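You operate a simulated robot arm through the tools that you are given. There is no shell and no other tool. Be economical: measure what you need, move in short steps, check, and stop when the job is done.

The job below is to be done with a simulated robot arm. You get a single attempt, and the scene is never put back.

## Task
Swap the collar on the post for the one on the set-up card.
Fine: old collar into the tray pocket marked COLLAR; clamp locked again; gauge arm stays out; leave ZERO; the tray stays put.
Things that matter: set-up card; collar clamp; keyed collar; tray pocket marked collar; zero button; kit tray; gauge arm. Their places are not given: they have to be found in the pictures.

Only the result counts: the job must be done as asked and must still hold three seconds after the hand-in. Knocking over, shifting, dropping, spilling or breaking anything else fails it.

## Robot
A 7-joint arm with a two-finger parallel gripper, fixed in place. Base frame: the origin is at the foot of the arm, x ahead of it, y to its left, z up; the work surface is at about z = 800. Units: mm, degrees, N and s.
With the tool pointing down near the work surface it reaches from about 300 to 700 mm from the base axis. Its first joint turns from -66.0 to 66.0 degrees. Payload 1.57 kg.
The tool frame sits at the grasp point between the pads (the TCP): z along the fingers, y along the line on which they close. The tips reach 30 mm beyond it. Largest opening 110 mm; finger width 24, thickness 12; the body of the gripper, 48 by 112 mm, starts 78 mm behind the TCP.
Orientation is told as [roll, pitch, yaw] about the base's x, y, z axes, in that order, counted from this pose: with the fingers straight down and closing along the base's y, the tool's x points along the base's -x, its y along +y and its z along -z.

## Interface
- The arm moves only by the tool servo_tool. Its argument "series" is a list of rows, each a list of 7 numbers: the gripper command, from -1 (shut) to 1 (fully open), values between in proportion, then the shift along the tool's x, y, z in cm, then the turn, a rotation vector about the tool's x, y, z in degrees. In form: [[jaw, x, y, z, ax, ay, az], ...]. A call has 1 to 12 rows; each row shifts and turns the commanded pose from where the row before left it, along the tool's axes as they then stand. Each row takes 0.2 s and may step no farther than 50 mm and 8.6 degrees from the row before; otherwise, or with a gripper value out of range, the whole call is refused. A pose out of reach is approached as far as the arm can. The call stops where the force on the tool passes 40 N (or 10 N more than at its start, if that is more) or the arm is blocked; 0.2 s more then pass. The fingers move at their own pace (about 108 mm/s each) and stop on an object; they squeeze with about 25 N. The grip force told is the motor's: it shows also when the fingers shut on nothing. Time passes only in rows, and 0.2 s behind the last, so rows that do not move let the fingers close. It gives the time, the measured TCP pose, the force on the tool (base axes), the opening and the grip force at its end, in the units of the frame above (readings bear some noise).
- Cameras (640 x 400 px; columns grow to the right, rows downward): "scene" is fixed at [164.8, -381.6, 1403.6]; the picture's right is [0.80, -0.61, 0.00], its down [-0.40, -0.52, -0.76] and it looks along [0.46, 0.60, -0.65] (base axes); focal length 329 px, centre (320, 200). "wrist" rides on the gripper at [-36, 0, -80] in the tool frame; the picture's right is [0.00, -1.00, 0.00], its down [0.97, 0.00, -0.24] and it looks along [0.24, 0.00, 0.97] (tool axes); focal length 218 px, centre (320, 200).
- get_image(camera): a new picture of that camera. No time passes.
- pixel_to_xyz(camera, pixels): for up to 12 pixels [column, row] of the newest picture of that camera ("zoom" is the newest enlarged one), the place [x, y, z] in the base frame of the surface seen there, good to about 2 mm, but the place of the scene camera against the robot may be out by one fixed shift of up to 18 mm in any direction. No time passes.
- inspect(camera, box): a new picture of the part [left, top, right, bottom] of that camera's present view, enlarged. No time passes.
- finish_job(): hands the job in; it is judged then, once.

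Work in short steps. Measure before you move; look again where a grasp or a placing could have gone wrong, and mend it. You have 80 turns and 38 pictures in all, those below and enlarged ones among them. Open the gripper and draw the arm clear of the work before you hand the job in, unless the task says otherwise; then end with one line.

The tools are called after "Request:" by a JSON object that holds its "fn" and its "kwargs". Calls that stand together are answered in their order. servo_tool: Moves the arm, as the interface text tells. Its arguments: {"type":"object","properties":{"series":{"type":"array"}},"required":["series"]} The other tools are called the same way: get_image (camera) takes a picture; pixel_to_xyz (camera, pixels) gives the place of the surface under pixels of a picture; inspect (camera, box) takes an enlarged picture of a part of a camera's view; finish_job () hands the job in.

At the start:

```text
t: 0.0
tool_pos: [403.0, 20.0, 1164.6]
tool_rot: [-0.1, -0.1, 0.0]
wrist_force: [-0.2, 0.6, -0.7]
finger_gap: 109.9
grasp_force: 0.1
```

scene: 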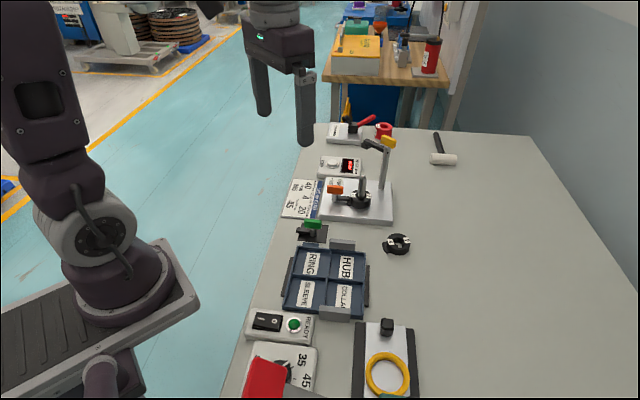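
wrist: 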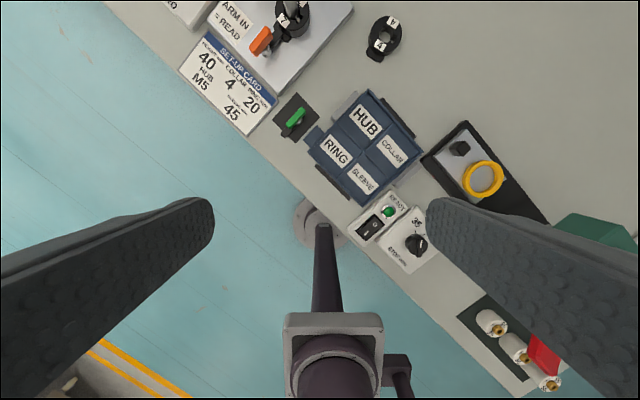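

The scene picture shows the post with the clamp near (355,195), a loose collar at (397,243), the tray at (327,280) and the card at (300,198). I'll enlarge these areas.

Request:
{"fn": "inspect", "kwargs": {"camera": "scene", "box": [280, 120, 440, 220]}}

Request:
{"fn": "inspect", "kwargs": {"camera": "scene", "box": [270, 210, 430, 310]}}

Request:
{"fn": "inspect", "kwargs": {"camera": "wrist", "box": [160, 0, 440, 175]}}

```text
4.00 times, centred on (360, 170) of scene
```

zoom: 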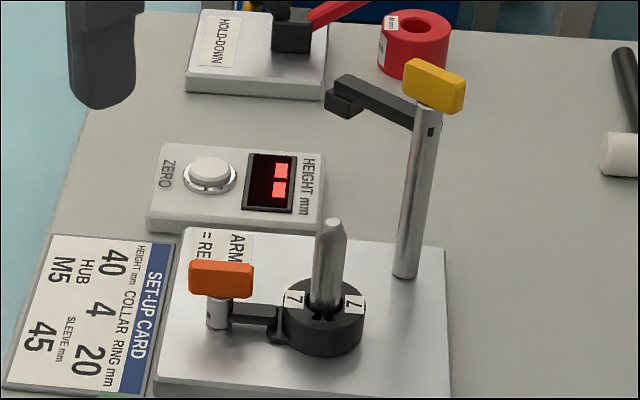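

```text
4.00 times, centred on (350, 260) of scene
```

zoom: 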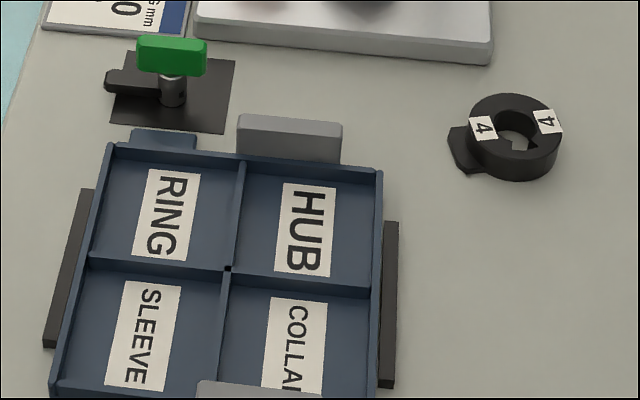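

```text
2.29 times, centred on (300, 88) of wrist
```

zoom: 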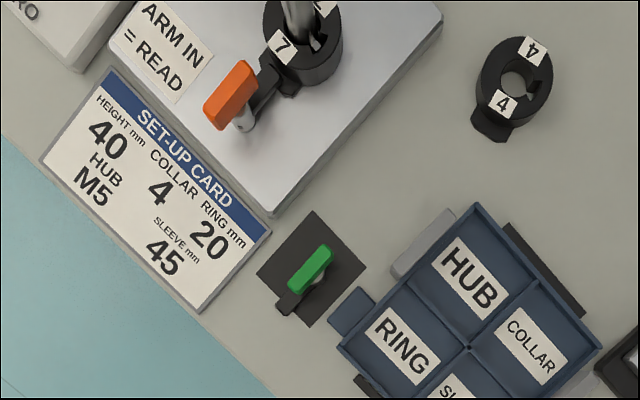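

The card asks for collar 4, which is the loose one; the one on the post is marked 7, held by an orange-handled clamp. I'll measure key points in the newest wrist zoom (clamp, post, collar 4, COLLAR pocket).

Request:
{"fn": "pixel_to_xyz", "kwargs": {"camera": "zoom", "pixels": [[230, 95], [245, 125], [283, 46], [320, 75], [515, 50], [503, 103], [490, 125], [530, 345], [480, 205], [600, 350], [470, 345], [380, 120]]}}

Request:
{"fn": "pixel_to_xyz", "kwargs": {"camera": "scene", "pixels": [[362, 177], [347, 195], [362, 195], [335, 188], [391, 242], [407, 240], [345, 297], [385, 143], [382, 188], [398, 256]]}}

```text
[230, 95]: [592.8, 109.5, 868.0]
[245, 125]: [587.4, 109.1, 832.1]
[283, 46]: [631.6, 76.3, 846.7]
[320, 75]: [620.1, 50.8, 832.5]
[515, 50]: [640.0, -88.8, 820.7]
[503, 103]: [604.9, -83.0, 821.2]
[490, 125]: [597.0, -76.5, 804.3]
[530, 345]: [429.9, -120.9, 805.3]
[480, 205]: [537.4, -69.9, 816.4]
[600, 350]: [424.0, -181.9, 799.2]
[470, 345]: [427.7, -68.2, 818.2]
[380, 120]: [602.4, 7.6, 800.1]
```

```text
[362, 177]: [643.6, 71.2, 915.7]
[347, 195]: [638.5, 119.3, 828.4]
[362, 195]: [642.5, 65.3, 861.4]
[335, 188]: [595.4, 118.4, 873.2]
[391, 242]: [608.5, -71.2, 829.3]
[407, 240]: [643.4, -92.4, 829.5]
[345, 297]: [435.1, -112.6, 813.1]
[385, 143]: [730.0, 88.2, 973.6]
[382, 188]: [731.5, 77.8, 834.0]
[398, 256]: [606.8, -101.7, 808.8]
```

Next I'll move the wrist camera over the post for a close look at the clamp and the key, staying high (TCP about z=1080).

Request:
{"fn": "servo_tool", "kwargs": {"series": [[1, -4, 0.8, 1.7, 0, 0, 0], [1, -4, 0.8, 1.7, 0, 0, 0], [1, -4, 0.8, 1.7, 0, 0, 0], [1, -4, 0.8, 1.7, 0, 0, 0], [1, -3, 0.8, 1.7, 0, 0, 0]]}}

Request:
{"fn": "get_image", "kwargs": {"camera": "wrist"}}

```text
t: 1.2
tool_pos: [592.9, 59.7, 1078.9]
tool_rot: [0.1, 0.0, -0.1]
wrist_force: [0.1, 0.1, 0.1]
finger_gap: 109.9
grasp_force: 0.1
```

```text
32 pictures are left
```

wrist: 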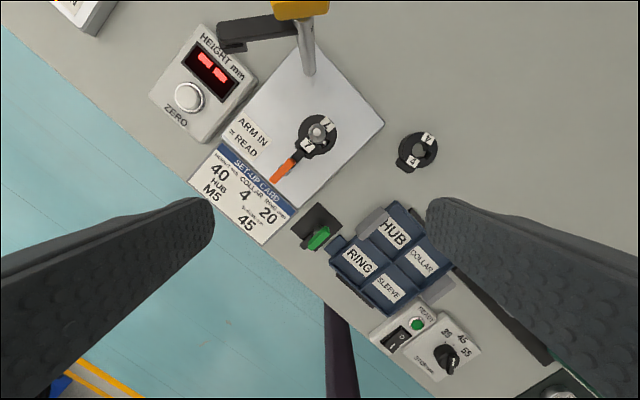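

The post is near (317,132) and collar 4 near (416,150); I enlarge both.

Request:
{"fn": "inspect", "kwargs": {"camera": "wrist", "box": [256, 90, 384, 190]}}

Request:
{"fn": "pixel_to_xyz", "kwargs": {"camera": "zoom", "pixels": [[305, 210], [295, 205], [220, 260], [340, 130], [390, 220], [230, 300], [120, 430], [200, 330], [160, 385], [300, 145], [385, 270], [250, 330]]}}

Request:
{"fn": "inspect", "kwargs": {"camera": "wrist", "box": [370, 110, 466, 190]}}

```text
4.00 times, centred on (320, 140) of wrist
```

zoom: 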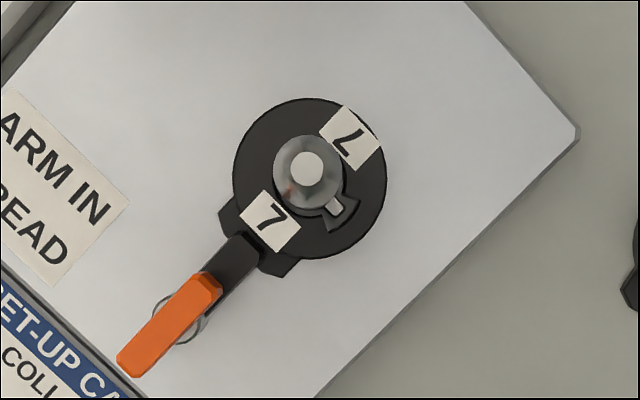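

```text
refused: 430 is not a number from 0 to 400
```

```text
5.00 times, centred on (418, 150) of wrist
```

zoom: 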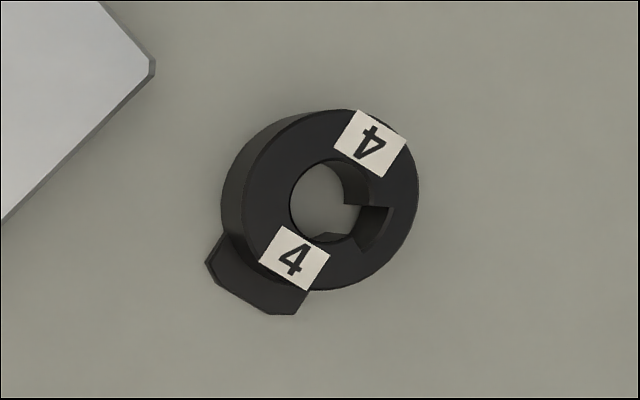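

Now measuring collar 4 (both labels, keyway, rim, lug) in this zoom, and the post parts in the plain wrist picture.

Request:
{"fn": "pixel_to_xyz", "kwargs": {"camera": "zoom", "pixels": [[293, 258], [370, 143], [382, 212], [366, 238], [345, 265], [415, 185], [250, 165], [300, 125], [225, 280], [280, 310], [330, 285], [400, 250]]}}

Request:
{"fn": "pixel_to_xyz", "kwargs": {"camera": "wrist", "pixels": [[316.5, 132], [307.5, 145], [327.5, 124.5], [339.5, 141], [296, 171], [289, 181], [313, 157], [335, 134], [319, 117], [308, 150], [324, 143], [303, 121]]}}

```text
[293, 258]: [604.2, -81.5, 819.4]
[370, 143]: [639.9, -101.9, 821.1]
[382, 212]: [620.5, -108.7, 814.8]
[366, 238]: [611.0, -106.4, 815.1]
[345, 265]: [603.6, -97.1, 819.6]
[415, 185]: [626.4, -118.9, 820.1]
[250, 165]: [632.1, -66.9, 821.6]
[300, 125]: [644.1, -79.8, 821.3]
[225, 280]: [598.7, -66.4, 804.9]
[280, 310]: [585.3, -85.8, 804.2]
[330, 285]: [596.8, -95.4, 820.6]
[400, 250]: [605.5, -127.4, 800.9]
```

```text
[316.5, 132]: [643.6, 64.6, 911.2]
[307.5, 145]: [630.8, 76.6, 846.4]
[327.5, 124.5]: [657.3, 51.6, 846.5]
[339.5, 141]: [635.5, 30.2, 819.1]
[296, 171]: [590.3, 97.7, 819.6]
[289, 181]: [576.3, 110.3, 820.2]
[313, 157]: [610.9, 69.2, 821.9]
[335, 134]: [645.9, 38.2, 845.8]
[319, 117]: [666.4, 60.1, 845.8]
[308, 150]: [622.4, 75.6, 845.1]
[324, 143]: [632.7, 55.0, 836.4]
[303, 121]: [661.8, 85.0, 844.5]
```

The clamp is an orange handle on a vertical pivot near (585,103), with its arm over collar 7's lug. I'll move above it and turn the tool to about yaw -43 so the fingers straddle the handle, staying above the gauge arm.

Request:
{"fn": "servo_tool", "kwargs": {"series": [[1, 0.3, 4.2, 0, 0, 0, 0], [1, 0, 0, 1, 0, 0, 8.6], [1, 0, 0, 1, 0, 0, 8.6], [1, 0, 0, 1, 0, 0, 8.6], [1, 0, 0, 1, 0, 0, 8.6], [1, 0, 0, 1, 0, 0, 8.6]]}}

Request:
{"fn": "get_image", "kwargs": {"camera": "wrist"}}

Request:
{"fn": "inspect", "kwargs": {"camera": "wrist", "box": [240, 90, 400, 190]}}

```text
t: 2.6
tool_pos: [590.6, 101.9, 1029.3]
tool_rot: [0.1, 0.0, -43.3]
wrist_force: [-0.6, -0.3, -0.3]
finger_gap: 110.1
grasp_force: 0.1
```

```text
29 pictures are left
```

wrist: 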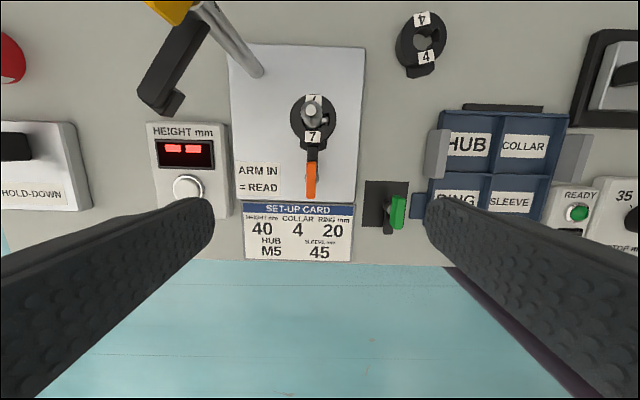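

```text
4.00 times, centred on (320, 140) of wrist
```

zoom: 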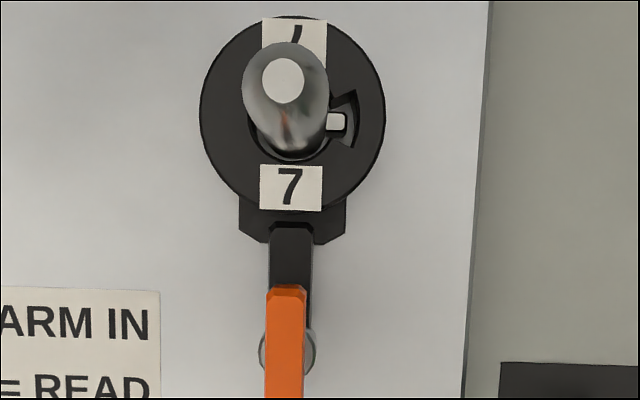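

The station is now square with the picture. I'll measure the handle, pivot base, arm and key here.

Request:
{"fn": "pixel_to_xyz", "kwargs": {"camera": "zoom", "pixels": [[286, 292], [272, 340], [300, 340], [284, 395], [290, 240], [262, 355], [312, 355], [335, 122], [290, 190], [293, 35], [245, 225], [345, 225]]}}

Request:
{"fn": "pixel_to_xyz", "kwargs": {"camera": "wrist", "pixels": [[311, 164], [311, 180], [311, 195], [165, 95], [175, 105], [395, 210], [376, 210], [420, 60], [427, 55], [421, 18], [524, 147], [312, 106]]}}

```text
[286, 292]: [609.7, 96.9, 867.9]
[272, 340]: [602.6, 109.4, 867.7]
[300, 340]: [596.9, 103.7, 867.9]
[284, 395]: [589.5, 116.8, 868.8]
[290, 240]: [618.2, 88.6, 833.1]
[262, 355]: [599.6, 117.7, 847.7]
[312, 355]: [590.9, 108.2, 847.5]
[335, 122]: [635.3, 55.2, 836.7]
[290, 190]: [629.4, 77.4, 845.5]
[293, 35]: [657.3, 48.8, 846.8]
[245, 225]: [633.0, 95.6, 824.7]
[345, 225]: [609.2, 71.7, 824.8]
```

```text
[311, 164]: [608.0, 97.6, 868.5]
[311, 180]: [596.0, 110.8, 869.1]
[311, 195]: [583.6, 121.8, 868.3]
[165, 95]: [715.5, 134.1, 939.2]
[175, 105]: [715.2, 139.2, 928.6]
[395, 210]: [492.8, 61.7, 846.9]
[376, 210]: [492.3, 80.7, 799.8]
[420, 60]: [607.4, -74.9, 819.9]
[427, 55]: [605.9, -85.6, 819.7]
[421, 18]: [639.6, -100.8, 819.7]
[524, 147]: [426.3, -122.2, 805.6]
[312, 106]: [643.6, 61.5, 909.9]
```

The handle runs from (610,97) to (583,122), top z 868, centre about (596,110), 8 mm wide. I'll half-close the jaw, centre on it and come down so the tips reach z ≈ 856.

Request:
{"fn": "servo_tool", "kwargs": {"series": [[-0.3, 0.14, 0.94, 0, 0, 0, 0], [-0.3, 0, 0, 4.8, 0, 0, 0], [-0.3, 0, 0, 4.8, 0, 0, 0], [-0.3, 0, 0, 3, 0, 0, 0], [-0.3, 0, 0, 1.7, 0, 0, 0]]}}

Request:
{"fn": "get_image", "kwargs": {"camera": "wrist"}}

```text
t: 3.8
tool_pos: [594.7, 108.5, 886.9]
tool_rot: [0.0, 0.0, -43.0]
wrist_force: [-0.6, 0.2, 0.2]
finger_gap: 38.5
grasp_force: 0.0
```

```text
27 pictures are left
```

wrist: 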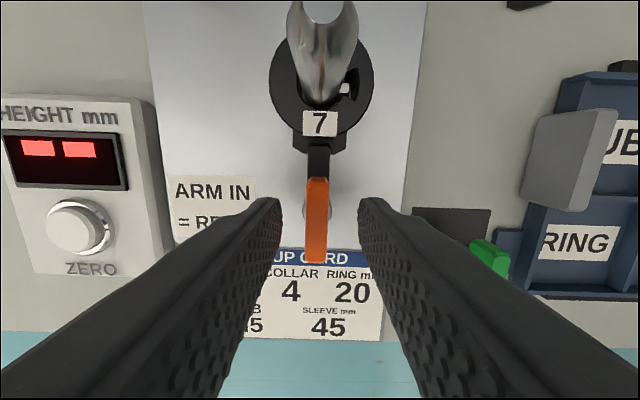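

The handle sits centred between the fingers. I'll close on it and check the grip.

Request:
{"fn": "servo_tool", "kwargs": {"series": [[-1, 0, 0, 0, 0, 0, 0], [-1, 0, 0, 0, 0, 0, 0], [-1, 0, 0, 0, 0, 0, -4], [-1, 0, 0, 0, 0, 0, -4]]}}

```text
t: 4.8
tool_pos: [596.5, 110.9, 886.2]
tool_rot: [0.1, 0.0, -34.9]
wrist_force: [14.6, 12.3, -14.7]
finger_gap: 11.0
grasp_force: 28.2
```

Gripped (gap 11) and turned 8°, with a side force of about 19 N along tool y; I'll shift the command about 2 mm that way to relieve it and then look.

Request:
{"fn": "servo_tool", "kwargs": {"series": [[-1, 0, 0.2, 0, 0, 0, 0], [-1, 0, 0, 0, 0, 0, -5]]}}

Request:
{"fn": "get_image", "kwargs": {"camera": "wrist"}}

```text
t: 5.4
tool_pos: [596.6, 110.6, 885.6]
tool_rot: [-0.1, 0.1, -30.0]
wrist_force: [6.3, 5.7, -12.1]
finger_gap: 10.7
grasp_force: 29.1
```

```text
26 pictures are left
```

wrist: 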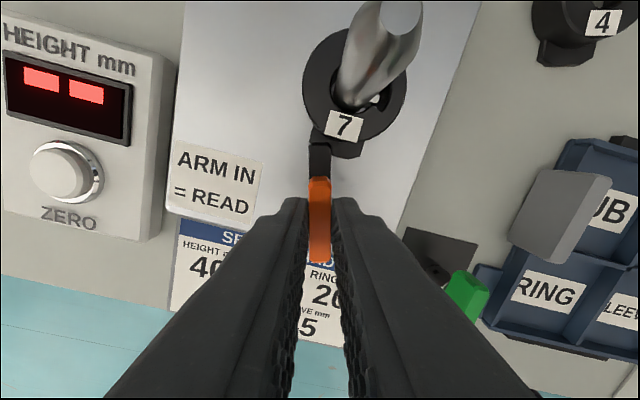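

The arm turns with the handle, leaving the lug. I'll continue turning the same way, easing z by 1 mm.

Request:
{"fn": "servo_tool", "kwargs": {"series": [[-1, 0, 0.05, 0.1, 0, 0, -7], [-1, 0, 0, 0, 0, 0, -8], [-1, 0, 0, 0, 0, 0, -8], [-1, 0, 0, 0, 0, 0, -8], [-1, 0, 0, 0, 0, 0, -8]]}}

```text
t: 6.6
tool_pos: [595.8, 111.5, 886.8]
tool_rot: [-0.1, 0.0, 9.1]
wrist_force: [-4.2, -2.5, 15.3]
finger_gap: 10.9
grasp_force: 28.6
```

Turned 52° so far with low side forces; z force flipped to +15 N, so I move up 1 mm and carry on to about 88°.

Request:
{"fn": "servo_tool", "kwargs": {"series": [[-1, 0, 0, -0.1, 0, 0, -8], [-1, 0, 0, 0, 0, 0, -8], [-1, 0, 0, 0, 0, 0, -8], [-1, 0, 0, 0, 0, 0, -8], [-1, 0, 0, 0, 0, 0, -4]]}}

Request:
{"fn": "get_image", "kwargs": {"camera": "wrist"}}

```text
t: 7.8
tool_pos: [596.1, 112.1, 887.0]
tool_rot: [0.1, 0.1, 45.1]
wrist_force: [-1.3, -2.3, -16.6]
finger_gap: 10.8
grasp_force: 28.9
```

```text
25 pictures are left
```

wrist: 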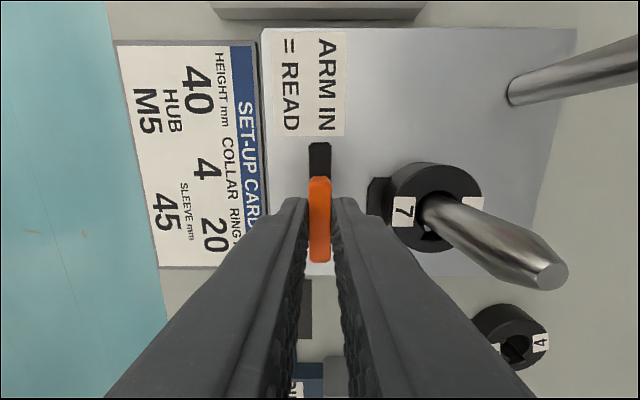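

The clamp arm is now 88° off the collar. I'll open partly, rise, turn back to yaw -43 and look at the state.

Request:
{"fn": "servo_tool", "kwargs": {"series": [[-0.4, 0, 0, 0, 0, 0, 0], [-0.4, 0, 0, 0, 0, 0, 0], [-0.4, 0, 0, -5, 0, 0, 0], [-0.4, 0, 0, -5, 0, 0, 0], [-0.4, 0, 0, -3, 0, 0, 8], [0, 0, 0, 0, 0, 0, 8], [0, 0, 0, 0, 0, 0, 8], [0, 0, 0, 0, 0, 0, 8], [0, 0, 0, 0, 0, 0, 8], [0, 0, 0, 0, 0, 0, 8], [0, 0, 0, 0, 0, 0, 8], [0, 0, 0, 0, 0, 0, 8]]}}

```text
t: 10.4
tool_pos: [597.6, 111.0, 1016.2]
tool_rot: [0.1, 0.1, -19.1]
wrist_force: [0.8, 0.4, 0.2]
finger_gap: 55.0
grasp_force: 0.0
```

Now finishing the turn to yaw -43 and opening to 110 for the collar; then a look.

Request:
{"fn": "servo_tool", "kwargs": {"series": [[0.6, 0, 0, 0, 0, 0, 8], [0.6, 0, 0, 0, 0, 0, 8], [0.6, 0, 0, 0, 0, 0, 8.2]]}}

Request:
{"fn": "inspect", "kwargs": {"camera": "wrist", "box": [240, 80, 400, 180]}}

```text
t: 11.2
tool_pos: [599.0, 110.6, 1017.3]
tool_rot: [0.0, 0.1, -43.4]
wrist_force: [0.0, 0.0, -0.2]
finger_gap: 88.0
grasp_force: 0.0
```

```text
4.00 times, centred on (320, 130) of wrist
```

zoom: 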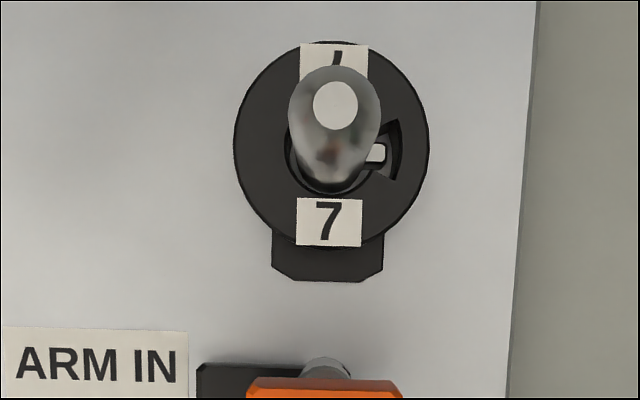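

The clamp is clear of the lug and collar 7 is square to the tool. I'll measure its rim, labels and the key.

Request:
{"fn": "pixel_to_xyz", "kwargs": {"camera": "zoom", "pixels": [[237, 145], [425, 145], [330, 222], [333, 48], [335, 104], [376, 154], [275, 275], [380, 275], [331, 240], [265, 75], [400, 75], [390, 135]]}}

```text
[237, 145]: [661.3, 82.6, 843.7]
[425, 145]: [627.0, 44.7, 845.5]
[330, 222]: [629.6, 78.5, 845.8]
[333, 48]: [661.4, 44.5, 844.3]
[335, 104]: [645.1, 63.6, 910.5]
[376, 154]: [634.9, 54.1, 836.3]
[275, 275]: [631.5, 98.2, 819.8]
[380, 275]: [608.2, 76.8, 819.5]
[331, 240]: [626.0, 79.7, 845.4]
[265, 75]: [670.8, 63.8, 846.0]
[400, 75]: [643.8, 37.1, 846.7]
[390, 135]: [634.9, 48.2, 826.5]
```

Collar 7 centre ≈ (644.3, 63.7), diameter 51, z 820–846. I'll move over it and descend with the post between the fingers (tips to z ≈ 825; body stays above the post top at ~912).

Request:
{"fn": "servo_tool", "kwargs": {"series": [[0.6, -3.3, -0.15, 0, 0, 0, 0], [0.6, -3.21, -0.15, 0, 0, 0, 0], [0.6, 0, 0, 4, 0, 0, 0], [0.6, 0, 0, 4, 0, 0, 0], [0.6, 0, 0, 4, 0, 0, 0]]}}

Request:
{"fn": "get_image", "kwargs": {"camera": "wrist"}}

```text
t: 12.4
tool_pos: [640.1, 66.8, 898.3]
tool_rot: [0.1, 0.0, -43.2]
wrist_force: [-0.5, -0.6, 0.1]
finger_gap: 87.7
grasp_force: 0.0
```

```text
23 pictures are left
```

wrist: 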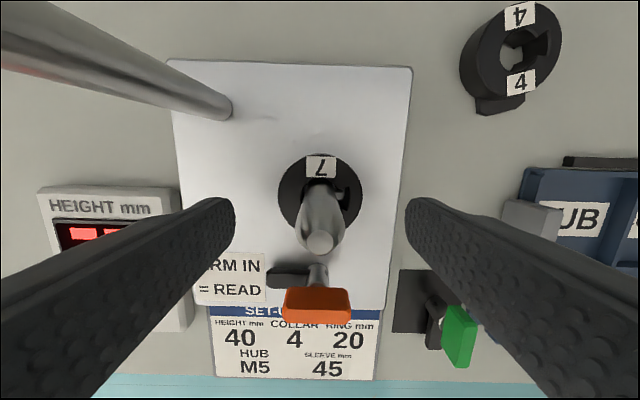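

Reading shows (640,67), about 5 mm short of target; I'll let it settle and read again.

Request:
{"fn": "servo_tool", "kwargs": {"series": [[0.6, 0, 0, 0, 0, 0, 0], [0.6, 0, 0, 0, 0, 0, 0]]}}

Request:
{"fn": "pixel_to_xyz", "kwargs": {"camera": "wrist", "pixels": [[320, 242], [321, 166], [280, 195], [361, 195], [320, 222], [296, 205], [345, 205]]}}

```text
t: 13.0
tool_pos: [639.9, 67.3, 898.7]
tool_rot: [0.0, 0.1, -43.2]
wrist_force: [0.6, 0.5, -0.4]
finger_gap: 88.2
grasp_force: 0.1
```

```text
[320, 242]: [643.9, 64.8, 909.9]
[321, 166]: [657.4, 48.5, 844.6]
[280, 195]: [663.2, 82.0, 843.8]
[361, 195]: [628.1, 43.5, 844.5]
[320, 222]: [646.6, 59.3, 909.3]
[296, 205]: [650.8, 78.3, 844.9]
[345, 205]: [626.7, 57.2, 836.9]
```

It is a real offset: the post reads (644,64) while TCP is at (640,67). I'll correct by -5.4 mm in tool x and descend to TCP z ≈ 855.

Request:
{"fn": "servo_tool", "kwargs": {"series": [[0.6, -0.54, 0.06, 0, 0, 0, 0], [0.6, 0, 0, 2.2, 0, 0, 0], [0.6, 0, 0, 2.1, 0, 0, 0], [0.6, 0, 0, 0, 0, 0, 0]]}}

```text
t: 14.0
tool_pos: [645.6, 62.0, 854.4]
tool_rot: [0.0, 0.0, -43.2]
wrist_force: [-0.4, 0.2, -1.0]
finger_gap: 87.9
grasp_force: 0.0
```

Position is good; closing on collar 7.

Request:
{"fn": "servo_tool", "kwargs": {"series": [[-1, 0, 0, 0, 0, 0, 0], [-1, 0, 0, 0, 0, 0, 0], [-1, 0, 0, 0, 0, 0, 0]]}}

```text
t: 14.8
tool_pos: [646.5, 63.0, 855.5]
tool_rot: [0.0, -0.1, -43.2]
wrist_force: [0.0, 0.1, 0.5]
finger_gap: 53.4
grasp_force: 25.0
```

Grip at 53.4 mm, 25 N. Lifting straight up 120 mm in small steps.

Request:
{"fn": "servo_tool", "kwargs": {"series": [[-1, 0, 0, -0.5, 0, 0, 0], [-1, 0, 0, -1, 0, 0, 0], [-1, 0, 0, -1.5, 0, 0, 0], [-1, 0, 0, -2, 0, 0, 0], [-1, 0, 0, -2.5, 0, 0, 0], [-1, 0, 0, -2.5, 0, 0, 0], [-1, 0, 0, -2.5, 0, 0, 0], [-1, 0, 0, -2, 0, 0, 0]]}}

Request:
{"fn": "get_image", "kwargs": {"camera": "scene"}}

```text
t: 16.6
tool_pos: [647.2, 61.2, 998.6]
tool_rot: [0.0, 0.1, -43.2]
wrist_force: [-0.2, 0.0, -1.1]
finger_gap: 53.3
grasp_force: 25.3
```

```text
22 pictures are left
```

scene: 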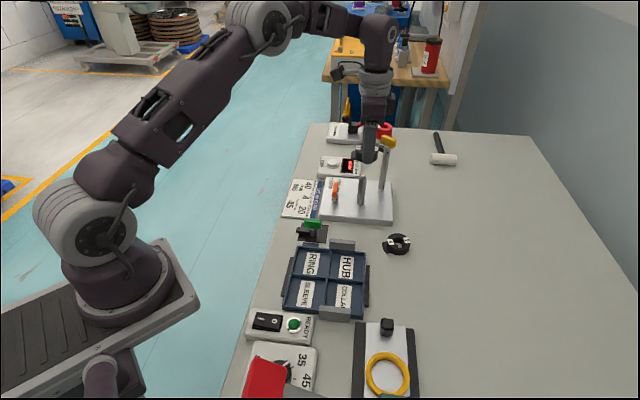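

Collar 7 is off the post. I'll carry it at height toward the tray, stopping ~60 mm short in tool x so the COLLAR pocket is visible past the held collar.

Request:
{"fn": "servo_tool", "kwargs": {"series": [[-1, 1.2, -3.5, 0, 0, 0, 0], [-1, 1.2, -3.5, 0, 0, 0, 0], [-1, 1.2, -3.5, 0, 0, 0, 0], [-1, 1.2, -3.5, 0, 0, 0, 0], [-1, 1.2, -3.5, 0, 0, 0, 0], [-1, 1.2, -3.5, 0, 0, 0, 0], [-1, 1.2, -3.5, 0, 0, 0, 0], [-1, 1.0, -3.6, 0, 0, 0, 0], [-1, 0, 0, 0, 0, 0, 0]]}}

Request:
{"fn": "get_image", "kwargs": {"camera": "wrist"}}

```text
t: 18.6
tool_pos: [384.3, -77.7, 1000.6]
tool_rot: [0.0, 0.0, -43.2]
wrist_force: [0.1, -0.1, -1.4]
finger_gap: 53.5
grasp_force: 25.0
```

```text
21 pictures are left
```

wrist: 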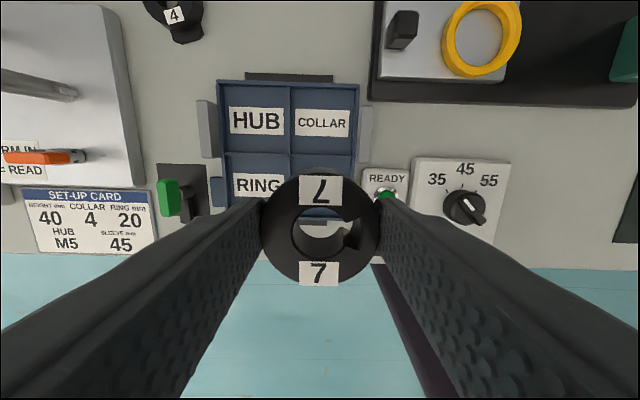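

The pocket COLLAR lies between columns 292–355 and rows 88–152. I'll measure its walls and floor.

Request:
{"fn": "pixel_to_xyz", "kwargs": {"camera": "wrist", "pixels": [[291, 120], [357, 120], [322, 85], [322, 153], [300, 98], [345, 98], [345, 142], [300, 142], [322, 123], [366, 130], [312, 185], [288, 77]]}}

Request:
{"fn": "inspect", "kwargs": {"camera": "wrist", "box": [260, 65, 388, 165]}}

```text
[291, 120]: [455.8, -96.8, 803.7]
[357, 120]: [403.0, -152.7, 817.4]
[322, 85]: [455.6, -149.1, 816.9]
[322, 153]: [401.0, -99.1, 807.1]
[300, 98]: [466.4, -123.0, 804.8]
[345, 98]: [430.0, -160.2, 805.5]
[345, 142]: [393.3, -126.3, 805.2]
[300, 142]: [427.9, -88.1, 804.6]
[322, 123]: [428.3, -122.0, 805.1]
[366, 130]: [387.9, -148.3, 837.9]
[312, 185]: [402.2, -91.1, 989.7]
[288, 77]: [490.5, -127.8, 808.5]
```

```text
4.00 times, centred on (324, 115) of wrist
```

zoom: 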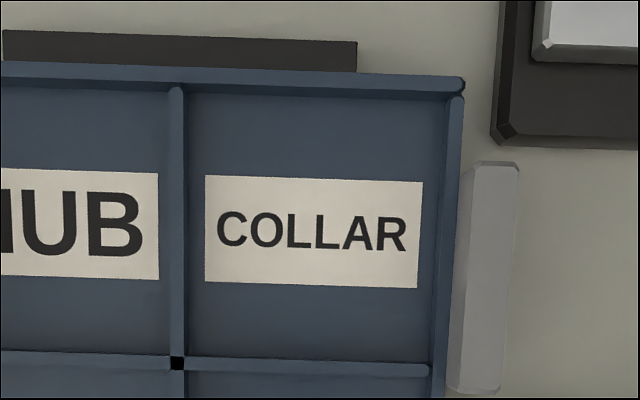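

Measuring the pocket more precisely from this zoom: wall tops and floor edges.

Request:
{"fn": "pixel_to_xyz", "kwargs": {"camera": "zoom", "pixels": [[177, 230], [196, 230], [452, 230], [425, 230], [320, 86], [320, 105], [320, 366], [320, 350], [485, 200], [180, 90], [455, 100], [177, 362]]}}

```text
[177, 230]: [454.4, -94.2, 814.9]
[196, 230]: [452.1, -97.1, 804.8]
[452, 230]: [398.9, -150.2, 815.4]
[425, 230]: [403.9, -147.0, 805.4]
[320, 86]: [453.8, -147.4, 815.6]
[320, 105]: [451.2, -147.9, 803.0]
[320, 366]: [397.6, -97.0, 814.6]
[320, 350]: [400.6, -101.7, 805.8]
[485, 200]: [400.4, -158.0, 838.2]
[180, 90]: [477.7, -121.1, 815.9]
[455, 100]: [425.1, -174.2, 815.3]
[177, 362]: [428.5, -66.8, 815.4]
```

The pocket is about 75 × 71 mm inside with 10 mm walls and a 38 mm-tall block just outside its right wall, so I need to hold the collar higher up than now. I'll look for a free table spot to set it down and regrip.

Request:
{"fn": "pixel_to_xyz", "kwargs": {"camera": "scene", "pixels": [[430, 260], [430, 290], [400, 290], [385, 270], [450, 240], [420, 320], [386, 320], [355, 325]]}}

```text
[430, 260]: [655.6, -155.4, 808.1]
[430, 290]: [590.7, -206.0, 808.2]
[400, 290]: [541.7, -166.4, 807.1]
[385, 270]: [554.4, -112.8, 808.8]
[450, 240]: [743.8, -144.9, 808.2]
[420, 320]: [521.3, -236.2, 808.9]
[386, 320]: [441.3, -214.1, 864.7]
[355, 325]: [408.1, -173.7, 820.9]
```

Free spot around (585,-170). I'll carry the collar there and lower to just above the table (TCP z ≈ 840).

Request:
{"fn": "servo_tool", "kwargs": {"series": [[-1, -4.2, 1.4, 0, 0, 0, 0], [-1, -4.2, 1.4, 0, 0, 0, 0], [-1, -4.2, 1.4, 0, 0, 0, 0], [-1, -4.2, 1.4, 0, 0, 0, 0], [-1, -4.2, 1.4, 0, 0, 0, 0], [-1, 0, 0, 4, 0, 0, 0], [-1, 0, 0, 4, 0, 0, 0], [-1, 0, 0, 4, 0, 0, 0], [-1, 0, 0, 3, 0, 0, 0], [-1, 0, 0, 0.9, 0, 0, 0]]}}

Request:
{"fn": "get_image", "kwargs": {"camera": "scene"}}

```text
t: 20.8
tool_pos: [587.5, -170.6, 839.0]
tool_rot: [0.0, 0.0, -43.3]
wrist_force: [-0.1, -0.1, -1.3]
finger_gap: 53.4
grasp_force: 25.1
```

```text
19 pictures are left
```

scene: 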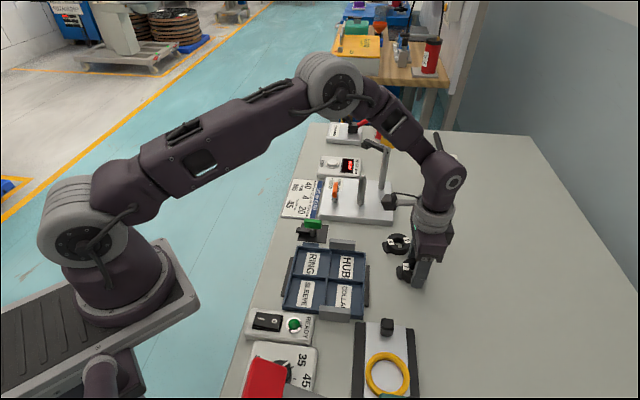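

Clear all around. Lowering in 1 mm steps until contact.

Request:
{"fn": "servo_tool", "kwargs": {"series": [[-1, 0, 0, 0.15, 0, 0, 0], [-1, 0, 0, 0.1, 0, 0, 0], [-1, 0, 0, 0.1, 0, 0, 0]]}}

```text
t: 21.6
tool_pos: [587.0, -171.6, 835.4]
tool_rot: [0.0, 0.0, -43.2]
wrist_force: [0.3, 0.1, -1.3]
finger_gap: 53.3
grasp_force: 24.9
```

Request:
{"fn": "servo_tool", "kwargs": {"series": [[-1, 0, 0, 0.1, 0, 0, 0], [-1, 0, 0, 0, 0, 0, 0]]}}

```text
t: 22.2
tool_pos: [587.0, -171.6, 836.7]
tool_rot: [0.0, 0.0, -43.2]
wrist_force: [-0.3, 0.4, -1.4]
finger_gap: 53.4
grasp_force: 24.6
```

No contact force yet (z still -1.4 N, the weight); stepping further by 1 mm.

Request:
{"fn": "servo_tool", "kwargs": {"series": [[-1, 0, 0, 0.1, 0, 0, 0], [-1, 0, 0, 0.1, 0, 0, 0]]}}

```text
t: 22.8
tool_pos: [587.5, -172.4, 834.9]
tool_rot: [0.1, -0.1, -43.3]
wrist_force: [-3.9, 5.9, 18.4]
finger_gap: 53.5
grasp_force: 25.1
```

Contact (+18 N). I'll back off 0.5 mm, open to ~75 mm, rise 9 mm, and regrip higher.

Request:
{"fn": "servo_tool", "kwargs": {"series": [[-1, 0, 0, -0.05, 0, 0, 0], [0.35, 0, 0, 0, 0, 0, 0], [0.35, 0, 0, 0, 0, 0, 0], [0.35, 0, 0, -0.9, 0, 0, 0], [0.35, 0, 0, 0, 0, 0, 0], [-1, 0, 0, 0, 0, 0, 0], [-1, 0, 0, 0, 0, 0, 0], [-1, 0, 0, 0, 0, 0, 0]]}}

```text
t: 24.6
tool_pos: [588.0, -170.5, 843.9]
tool_rot: [0.0, 0.0, -43.2]
wrist_force: [0.3, -1.0, 1.6]
finger_gap: 53.5
grasp_force: 25.3
```

Regripped with the collar bottom 44 mm below TCP. Lifting 100 mm and carrying to the pocket at (434,-121), offset away from the tall block.

Request:
{"fn": "servo_tool", "kwargs": {"series": [[-1, 0, 0, -3, 0, 0, 0], [-1, 0, 0, -4, 0, 0, 0], [-1, 0, 0, -3, 0, 0, 0], [-1, 3.66, -1.72, 0, 0, 0, 0], [-1, 3.66, -1.72, 0, 0, 0, 0], [-1, 3.65, -1.72, 0, 0, 0, 0], [-1, 3.65, -1.71, 0, 0, 0, 0], [-1, 0, 0, 0, 0, 0, 0]]}}

Request:
{"fn": "get_image", "kwargs": {"camera": "wrist"}}

```text
t: 26.4
tool_pos: [431.8, -122.6, 945.3]
tool_rot: [0.0, 0.0, -43.2]
wrist_force: [-0.2, 0.7, -1.4]
finger_gap: 53.2
grasp_force: 24.6
```

```text
18 pictures are left
```

wrist: 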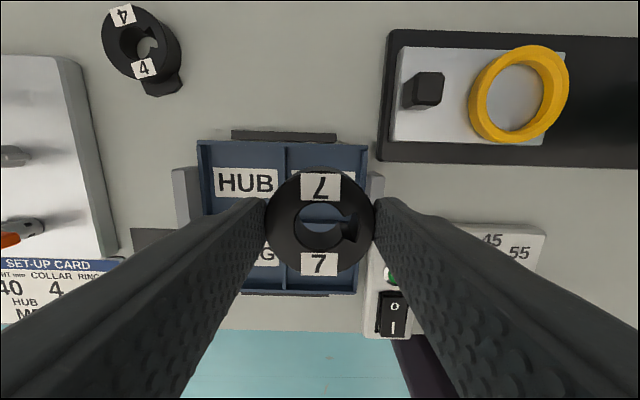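

I'll fine-adjust (+2.4 mm tool y, -0.6 mm tool x) and lower to TCP z ≈ 862 (bottom ~13 mm over the floor), then check.

Request:
{"fn": "servo_tool", "kwargs": {"series": [[-1, -0.06, 0.24, 0, 0, 0, 0], [-1, 0, 0, 3, 0, 0, 0], [-1, 0, 0, 3, 0, 0, 0], [-1, 0, 0, 2.3, 0, 0, 0], [-1, 0, 0, 0, 0, 0, 0]]}}

Request:
{"fn": "get_image", "kwargs": {"camera": "wrist"}}

Request:
{"fn": "inspect", "kwargs": {"camera": "scene", "box": [270, 225, 430, 325]}}

```text
t: 27.6
tool_pos: [435.9, -120.1, 859.9]
tool_rot: [0.0, 0.0, -43.2]
wrist_force: [-0.2, 0.4, -0.9]
finger_gap: 53.2
grasp_force: 26.0
```

```text
17 pictures are left
```

wrist: 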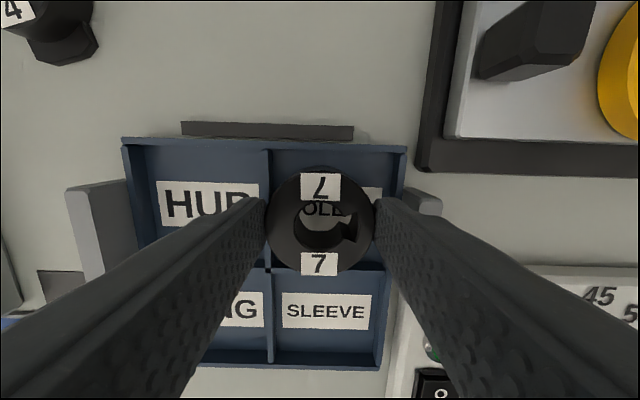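

```text
4.00 times, centred on (350, 275) of scene
```

zoom: 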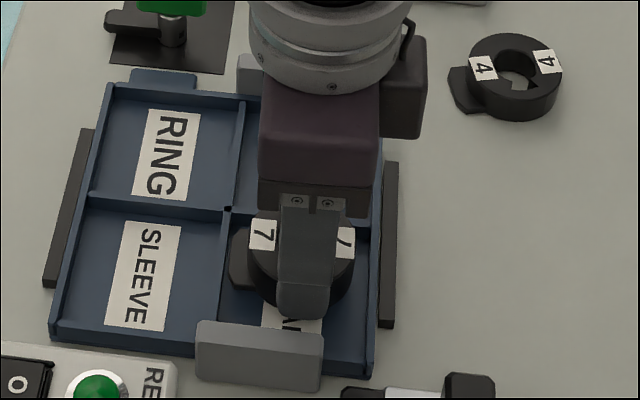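

Collar is over the pocket but ~2 mm too far left; I'll shift back 2 mm, and lower in small steps to the floor.

Request:
{"fn": "servo_tool", "kwargs": {"series": [[-1, 0, -0.2, 0, 0, 0, 0], [-1, 0, 0, 0.4, 0, 0, 0], [-1, 0, 0, 0.3, 0, 0, 0], [-1, 0, 0, 0.15, 0, 0, 0]]}}

```text
t: 28.6
tool_pos: [435.1, -120.6, 850.6]
tool_rot: [0.0, -0.1, -43.2]
wrist_force: [-0.4, 0.6, -1.8]
finger_gap: 53.5
grasp_force: 25.0
```

Request:
{"fn": "servo_tool", "kwargs": {"series": [[-1, 0, 0, 0.1, 0, 0, 0], [-1, 0, 0, 0, 0, 0, 0]]}}

```text
t: 29.2
tool_pos: [434.1, -121.0, 849.9]
tool_rot: [0.0, 0.0, -43.2]
wrist_force: [0.1, -0.2, -1.0]
finger_gap: 53.1
grasp_force: 25.3
```

Still no contact; one more 0.7 mm step.

Request:
{"fn": "servo_tool", "kwargs": {"series": [[-1, 0, 0, 0.07, 0, 0, 0], [-1, 0, 0, 0, 0, 0, 0]]}}

```text
t: 29.8
tool_pos: [434.4, -120.7, 850.2]
tool_rot: [0.1, 0.0, -43.2]
wrist_force: [-0.6, 0.0, -1.5]
finger_gap: 53.5
grasp_force: 25.5
```

Request:
{"fn": "servo_tool", "kwargs": {"series": [[-1, 0, 0, 0.08, 0, 0, 0], [-1, 0, 0, 0, 0, 0, 0]]}}

```text
t: 30.4
tool_pos: [434.2, -121.6, 848.2]
tool_rot: [0.0, -0.1, -43.2]
wrist_force: [0.6, -0.6, -1.4]
finger_gap: 53.5
grasp_force: 24.7
```

Tips are at ~818, rim at 815; another 0.8 mm.

Request:
{"fn": "servo_tool", "kwargs": {"series": [[-1, 0, 0, 0.08, 0, 0, 0], [-1, 0, 0, 0, 0, 0, 0]]}}

```text
t: 31.0
tool_pos: [434.3, -122.5, 848.5]
tool_rot: [0.1, 0.0, -43.3]
wrist_force: [0.3, -0.5, -0.8]
finger_gap: 53.4
grasp_force: 24.4
```

Request:
{"fn": "servo_tool", "kwargs": {"series": [[-1, 0, 0, 0.08, 0, 0, 0], [-1, 0, 0, 0, 0, 0, 0]]}}

```text
t: 31.6
tool_pos: [433.5, -121.8, 847.5]
tool_rot: [0.1, 0.0, -43.3]
wrist_force: [-2.5, 1.7, 19.1]
finger_gap: 53.3
grasp_force: 25.3
```

Contact. Easing 0.5 mm, opening to ~63 mm only (block on the right), and rising straight up.

Request:
{"fn": "servo_tool", "kwargs": {"series": [[-1, 0, 0, -0.05, 0, 0, 0], [0.14, 0, 0, 0, 0, 0, 0], [0.14, 0, 0, 0, 0, 0, 0], [0.14, 0, 0, -1, 0, 0, 0], [0.14, 0, 0, -3, 0, 0, 0], [0.14, 0, 0, -4, 0, 0, 0], [0.6, 0, 0, -4, 0, 0, 0]]}}

Request:
{"fn": "get_image", "kwargs": {"camera": "wrist"}}

```text
t: 33.2
tool_pos: [432.2, -122.4, 967.9]
tool_rot: [0.1, 0.1, -43.1]
wrist_force: [-0.3, 0.4, 0.6]
finger_gap: 87.6
grasp_force: 0.0
```

```text
15 pictures are left
```

wrist: 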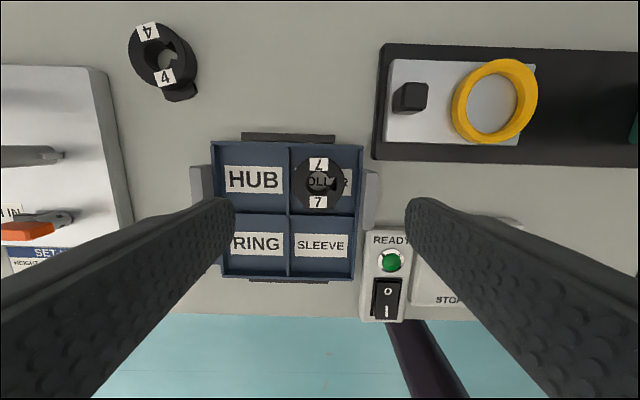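

Collar 7 lies flat in the pocket. Now over collar 4, turning the tool by ~13° to yaw -30 to line up with it.

Request:
{"fn": "servo_tool", "kwargs": {"series": [[0.6, -2.6, 3.72, 0, 0, 0, 0], [0.6, -2.6, 3.72, 0, 0, 0, 0], [0.6, -2.6, 3.72, 0, 0, 0, 0], [0.6, -2.6, 3.72, 0, 0, 0, 0], [0.6, 0, 0, 0, 0, 0, -6.6], [0.6, 0, 0, 0, 0, 0, -6.6], [0.6, 0, 0, 0, 0, 0, 0]]}}

Request:
{"fn": "inspect", "kwargs": {"camera": "wrist", "box": [240, 100, 400, 200]}}

```text
t: 34.8
tool_pos: [611.0, -85.8, 966.6]
tool_rot: [0.1, 0.1, -30.0]
wrist_force: [0.3, -0.1, -0.6]
finger_gap: 88.0
grasp_force: 0.0
```

```text
4.00 times, centred on (320, 150) of wrist
```

zoom: 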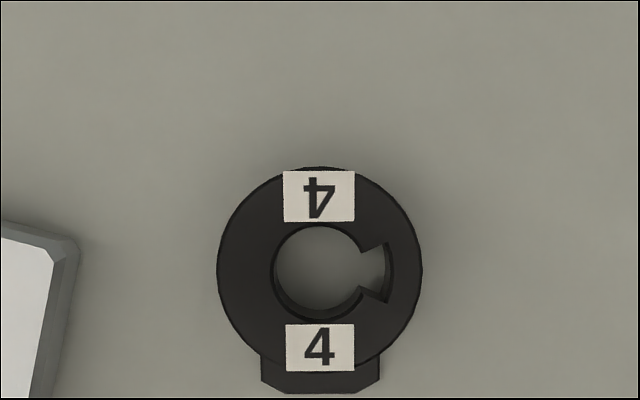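

The labels are now vertical in the picture, so yaw -30.0 matches collar 4. Measuring its rim and hole.

Request:
{"fn": "pixel_to_xyz", "kwargs": {"camera": "zoom", "pixels": [[222, 270], [418, 270], [319, 197], [320, 347], [320, 172], [370, 270], [245, 205], [395, 205], [250, 340], [390, 340], [267, 378], [375, 378]]}}

```text
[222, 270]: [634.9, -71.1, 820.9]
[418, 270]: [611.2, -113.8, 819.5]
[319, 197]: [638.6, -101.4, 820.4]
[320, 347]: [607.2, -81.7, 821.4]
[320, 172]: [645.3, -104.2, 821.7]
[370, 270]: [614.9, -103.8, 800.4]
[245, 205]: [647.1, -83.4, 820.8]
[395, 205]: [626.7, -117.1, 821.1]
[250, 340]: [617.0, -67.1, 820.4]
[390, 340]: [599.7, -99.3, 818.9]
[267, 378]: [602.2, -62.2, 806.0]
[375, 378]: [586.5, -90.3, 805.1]
```

Collar 4 centre (623,-92), z 800–820.5. Moving onto it and descending to TCP z ≈ 836.

Request:
{"fn": "servo_tool", "kwargs": {"series": [[0.6, -1.35, 0.06, 0, 0, 0, 0], [0.6, 0, 0, 4, 0, 0, 0], [0.6, 0, 0, 4, 0, 0, 0], [0.6, 0, 0, 3, 0, 0, 0], [0.6, 0, 0, 1, 0, 0, 0], [0.6, 0, 0, 0, 0, 0, 0]]}}

```text
t: 36.2
tool_pos: [623.5, -88.7, 848.4]
tool_rot: [0.0, 0.0, -30.0]
wrist_force: [0.1, -0.5, 1.0]
finger_gap: 88.0
grasp_force: 0.0
```

Correcting about (-1, -2.5) mm in tool axes, going down 12 mm, and closing.

Request:
{"fn": "servo_tool", "kwargs": {"series": [[0.6, -0.1, -0.25, 0.6, 0, 0, 0], [0.6, 0, 0, 0.6, 0, 0, 0], [0.6, 0, 0, 0, 0, 0, 0], [-1, 0, 0, 0, 0, 0, 0], [-1, 0, 0, 0, 0, 0, 0], [-1, 0, 0, 0, 0, 0, 0]]}}

Request:
{"fn": "get_image", "kwargs": {"camera": "wrist"}}

```text
t: 37.6
tool_pos: [621.7, -91.8, 836.0]
tool_rot: [0.0, 0.0, -30.0]
wrist_force: [0.2, 0.7, 0.6]
finger_gap: 53.1
grasp_force: 24.9
```

```text
13 pictures are left
```

wrist: 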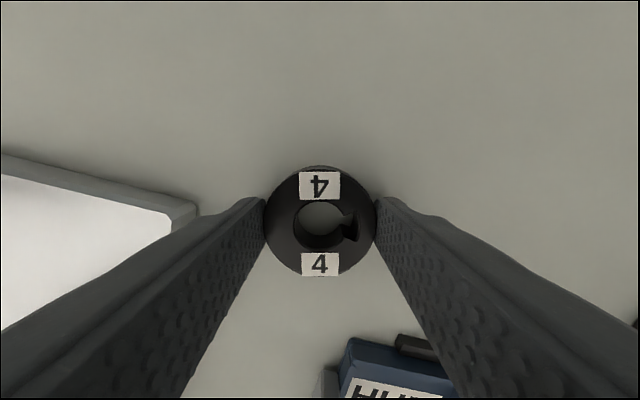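

Gripped at 53.1 mm. Measuring where the collar's centre sits relative to the TCP.

Request:
{"fn": "pixel_to_xyz", "kwargs": {"camera": "wrist", "pixels": [[320, 168], [320, 273], [320, 185], [320, 264], [320, 203], [294, 226]]}}

Request:
{"fn": "inspect", "kwargs": {"camera": "wrist", "box": [240, 150, 400, 290]}}

```text
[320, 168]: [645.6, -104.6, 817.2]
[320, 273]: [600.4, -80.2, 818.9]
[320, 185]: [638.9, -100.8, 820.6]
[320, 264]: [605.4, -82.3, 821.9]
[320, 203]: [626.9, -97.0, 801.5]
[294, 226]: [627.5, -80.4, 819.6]
```

```text
2.86 times, centred on (320, 220) of wrist
```

zoom: 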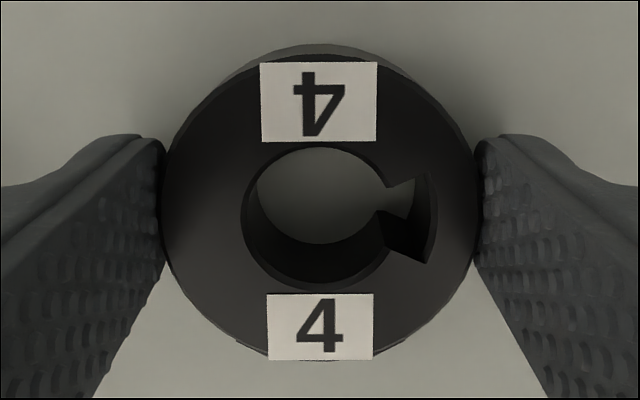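

Collar centre ≈ (622.5,-92), matching TCP. Lifting to z ≈ 990, turning ~14.4° to the station's direction, and carrying to above the post.

Request:
{"fn": "servo_tool", "kwargs": {"series": [[-1, 0, 0, -1, 0, 0, 0], [-1, 0, 0, -4, 0, 0, 0], [-1, 0, 0, -5, 0, 0, 0], [-1, 0, 0, -5, 0, 0, 0], [-1, 0, 0, 0, 0, 0, 7.2], [-1, 0, 0, 0, 0, 0, 7.2], [-1, 2.33, 3.17, 0, 0, 0, 0], [-1, 2.33, 3.17, 0, 0, 0, 0], [-1, 2.33, 3.17, 0, 0, 0, 0], [-1, 2.33, 3.17, 0, 0, 0, 0], [-1, 0, 0, 0, 0, 0, 0]]}}

Request:
{"fn": "inspect", "kwargs": {"camera": "wrist", "box": [240, 150, 400, 290]}}

```text
t: 40.0
tool_pos: [645.4, 64.7, 985.0]
tool_rot: [0.0, 0.1, -44.3]
wrist_force: [0.1, -0.6, -0.9]
finger_gap: 53.2
grasp_force: 25.1
```

```text
2.86 times, centred on (320, 220) of wrist
```

zoom: 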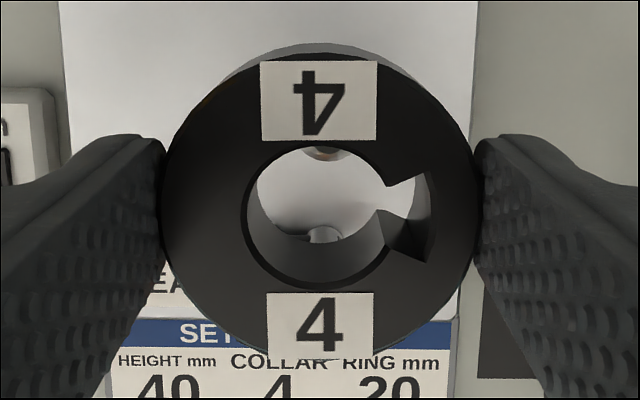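

Through the hole the post tip shows at (322,153), laterally centred. I'll descend slowly past the post tip and check forces.

Request:
{"fn": "servo_tool", "kwargs": {"series": [[-1, 0, -0.07, 1.5, 0, 0, 0], [-1, 0, 0, 1.5, 0, 0, 0], [-1, 0, 0, 0.7, 0, 0, 0], [-1, 0, 0, 0.7, 0, 0, 0], [-1, 0, 0, 0, 0, 0, 0]]}}

Request:
{"fn": "inspect", "kwargs": {"camera": "wrist", "box": [240, 150, 400, 290]}}

```text
t: 41.2
tool_pos: [646.4, 61.7, 940.1]
tool_rot: [0.0, 0.0, -44.5]
wrist_force: [-0.7, 0.4, -0.7]
finger_gap: 53.4
grasp_force: 25.0
```

```text
2.86 times, centred on (320, 220) of wrist
```

zoom: 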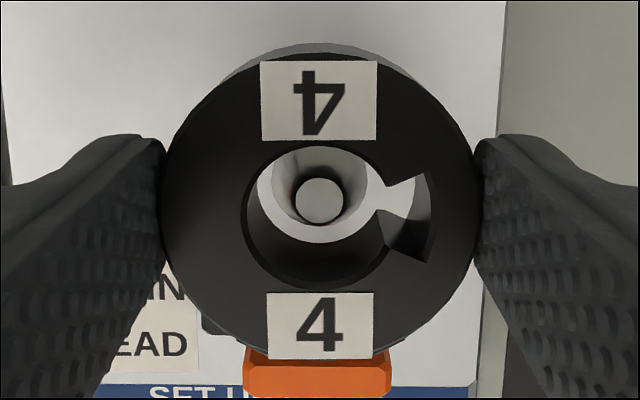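

The post tip (320,200) is exactly centred in the hole. Descending further to TCP z ≈ 864.

Request:
{"fn": "servo_tool", "kwargs": {"series": [[-1, 0, 0, 1.2, 0, 0, 0], [-1, 0, 0, 1.2, 0, 0, 0], [-1, 0, 0, 1.2, 0, 0, 0], [-1, 0, 0, 1.2, 0, 0, 0], [-1, 0, 0, 1.0, 0, 0, 0], [-1, 0, 0, 0.8, 0, 0, 0]]}}

Request:
{"fn": "inspect", "kwargs": {"camera": "wrist", "box": [240, 150, 400, 290]}}

```text
t: 42.6
tool_pos: [644.0, 62.4, 874.2]
tool_rot: [0.0, 0.0, -44.4]
wrist_force: [-0.2, 0.7, -1.9]
finger_gap: 53.3
grasp_force: 25.2
```

```text
2.86 times, centred on (320, 220) of wrist
```

zoom: 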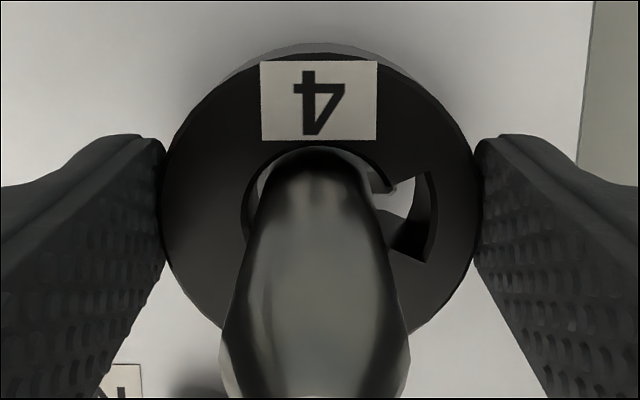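

Collar bottom is ~2 mm above the key top, and the key shows at (392,189) in the slot's mouth. Stepping down gently onto it.

Request:
{"fn": "servo_tool", "kwargs": {"series": [[-1, 0, 0, 0.3, 0, 0, 0], [-1, 0, 0, 0.3, 0, 0, 0], [-1, 0, 0, 0.3, 0, 0, 0], [-1, 0, 0, 0, 0, 0, 0]]}}

```text
t: 43.6
tool_pos: [644.9, 61.3, 866.7]
tool_rot: [0.0, 0.0, -44.3]
wrist_force: [0.9, 0.6, -2.1]
finger_gap: 53.2
grasp_force: 24.8
```

No resistance at bottom z ≈ 831, so the key is entering the slot. Continuing down.

Request:
{"fn": "servo_tool", "kwargs": {"series": [[-1, 0, 0, 0.3, 0, 0, 0], [-1, 0, 0, 0.3, 0, 0, 0], [-1, 0, 0, 0.2, 0, 0, 0], [-1, 0, 0, 0, 0, 0, 0]]}}

```text
t: 44.6
tool_pos: [645.3, 62.6, 859.2]
tool_rot: [0.0, 0.0, -44.4]
wrist_force: [0.4, -0.2, -1.4]
finger_gap: 53.3
grasp_force: 24.7
```

Request:
{"fn": "servo_tool", "kwargs": {"series": [[-1, 0, 0, 0.15, 0, 0, 0], [-1, 0, 0, 0.1, 0, 0, 0], [-1, 0, 0, 0.1, 0, 0, 0]]}}

```text
t: 45.4
tool_pos: [644.6, 63.1, 856.3]
tool_rot: [0.0, 0.0, -44.4]
wrist_force: [-3.3, -0.2, 7.5]
finger_gap: 53.2
grasp_force: 25.0
```

Contact at z 856, exactly the seated height. Opening, then rising straight up clear of the post.

Request:
{"fn": "servo_tool", "kwargs": {"series": [[0.3, 0, 0, 0, 0, 0, 0], [0.3, 0, 0, 0, 0, 0, 0], [0.3, 0, 0, -2, 0, 0, 0], [0.3, 0, 0, -4, 0, 0, 0], [0.3, 0, 0, -5, 0, 0, 0], [0.3, 0, 0, -5, 0, 0, 0], [0.3, 0, 0, -1, 0, 0, 0]]}}

Request:
{"fn": "get_image", "kwargs": {"camera": "wrist"}}

Request:
{"fn": "inspect", "kwargs": {"camera": "scene", "box": [280, 130, 440, 230]}}

```text
t: 47.0
tool_pos: [644.0, 63.0, 1025.6]
tool_rot: [-0.1, 0.0, -44.5]
wrist_force: [0.0, 0.4, 0.1]
finger_gap: 71.4
grasp_force: 0.0
```

```text
8 pictures are left
```

wrist: 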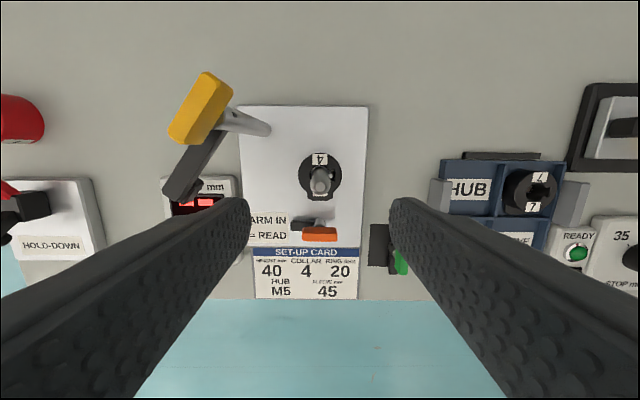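

```text
4.00 times, centred on (360, 180) of scene
```

zoom: 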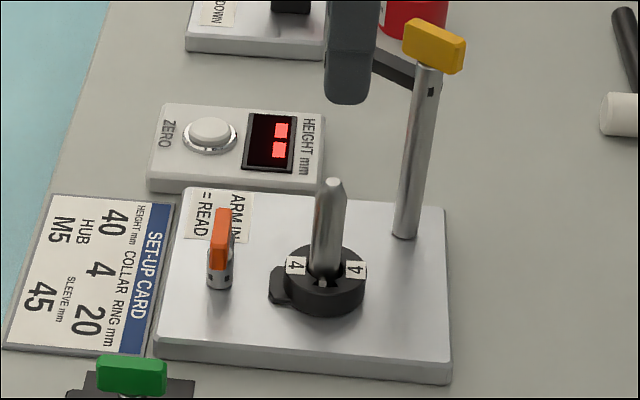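

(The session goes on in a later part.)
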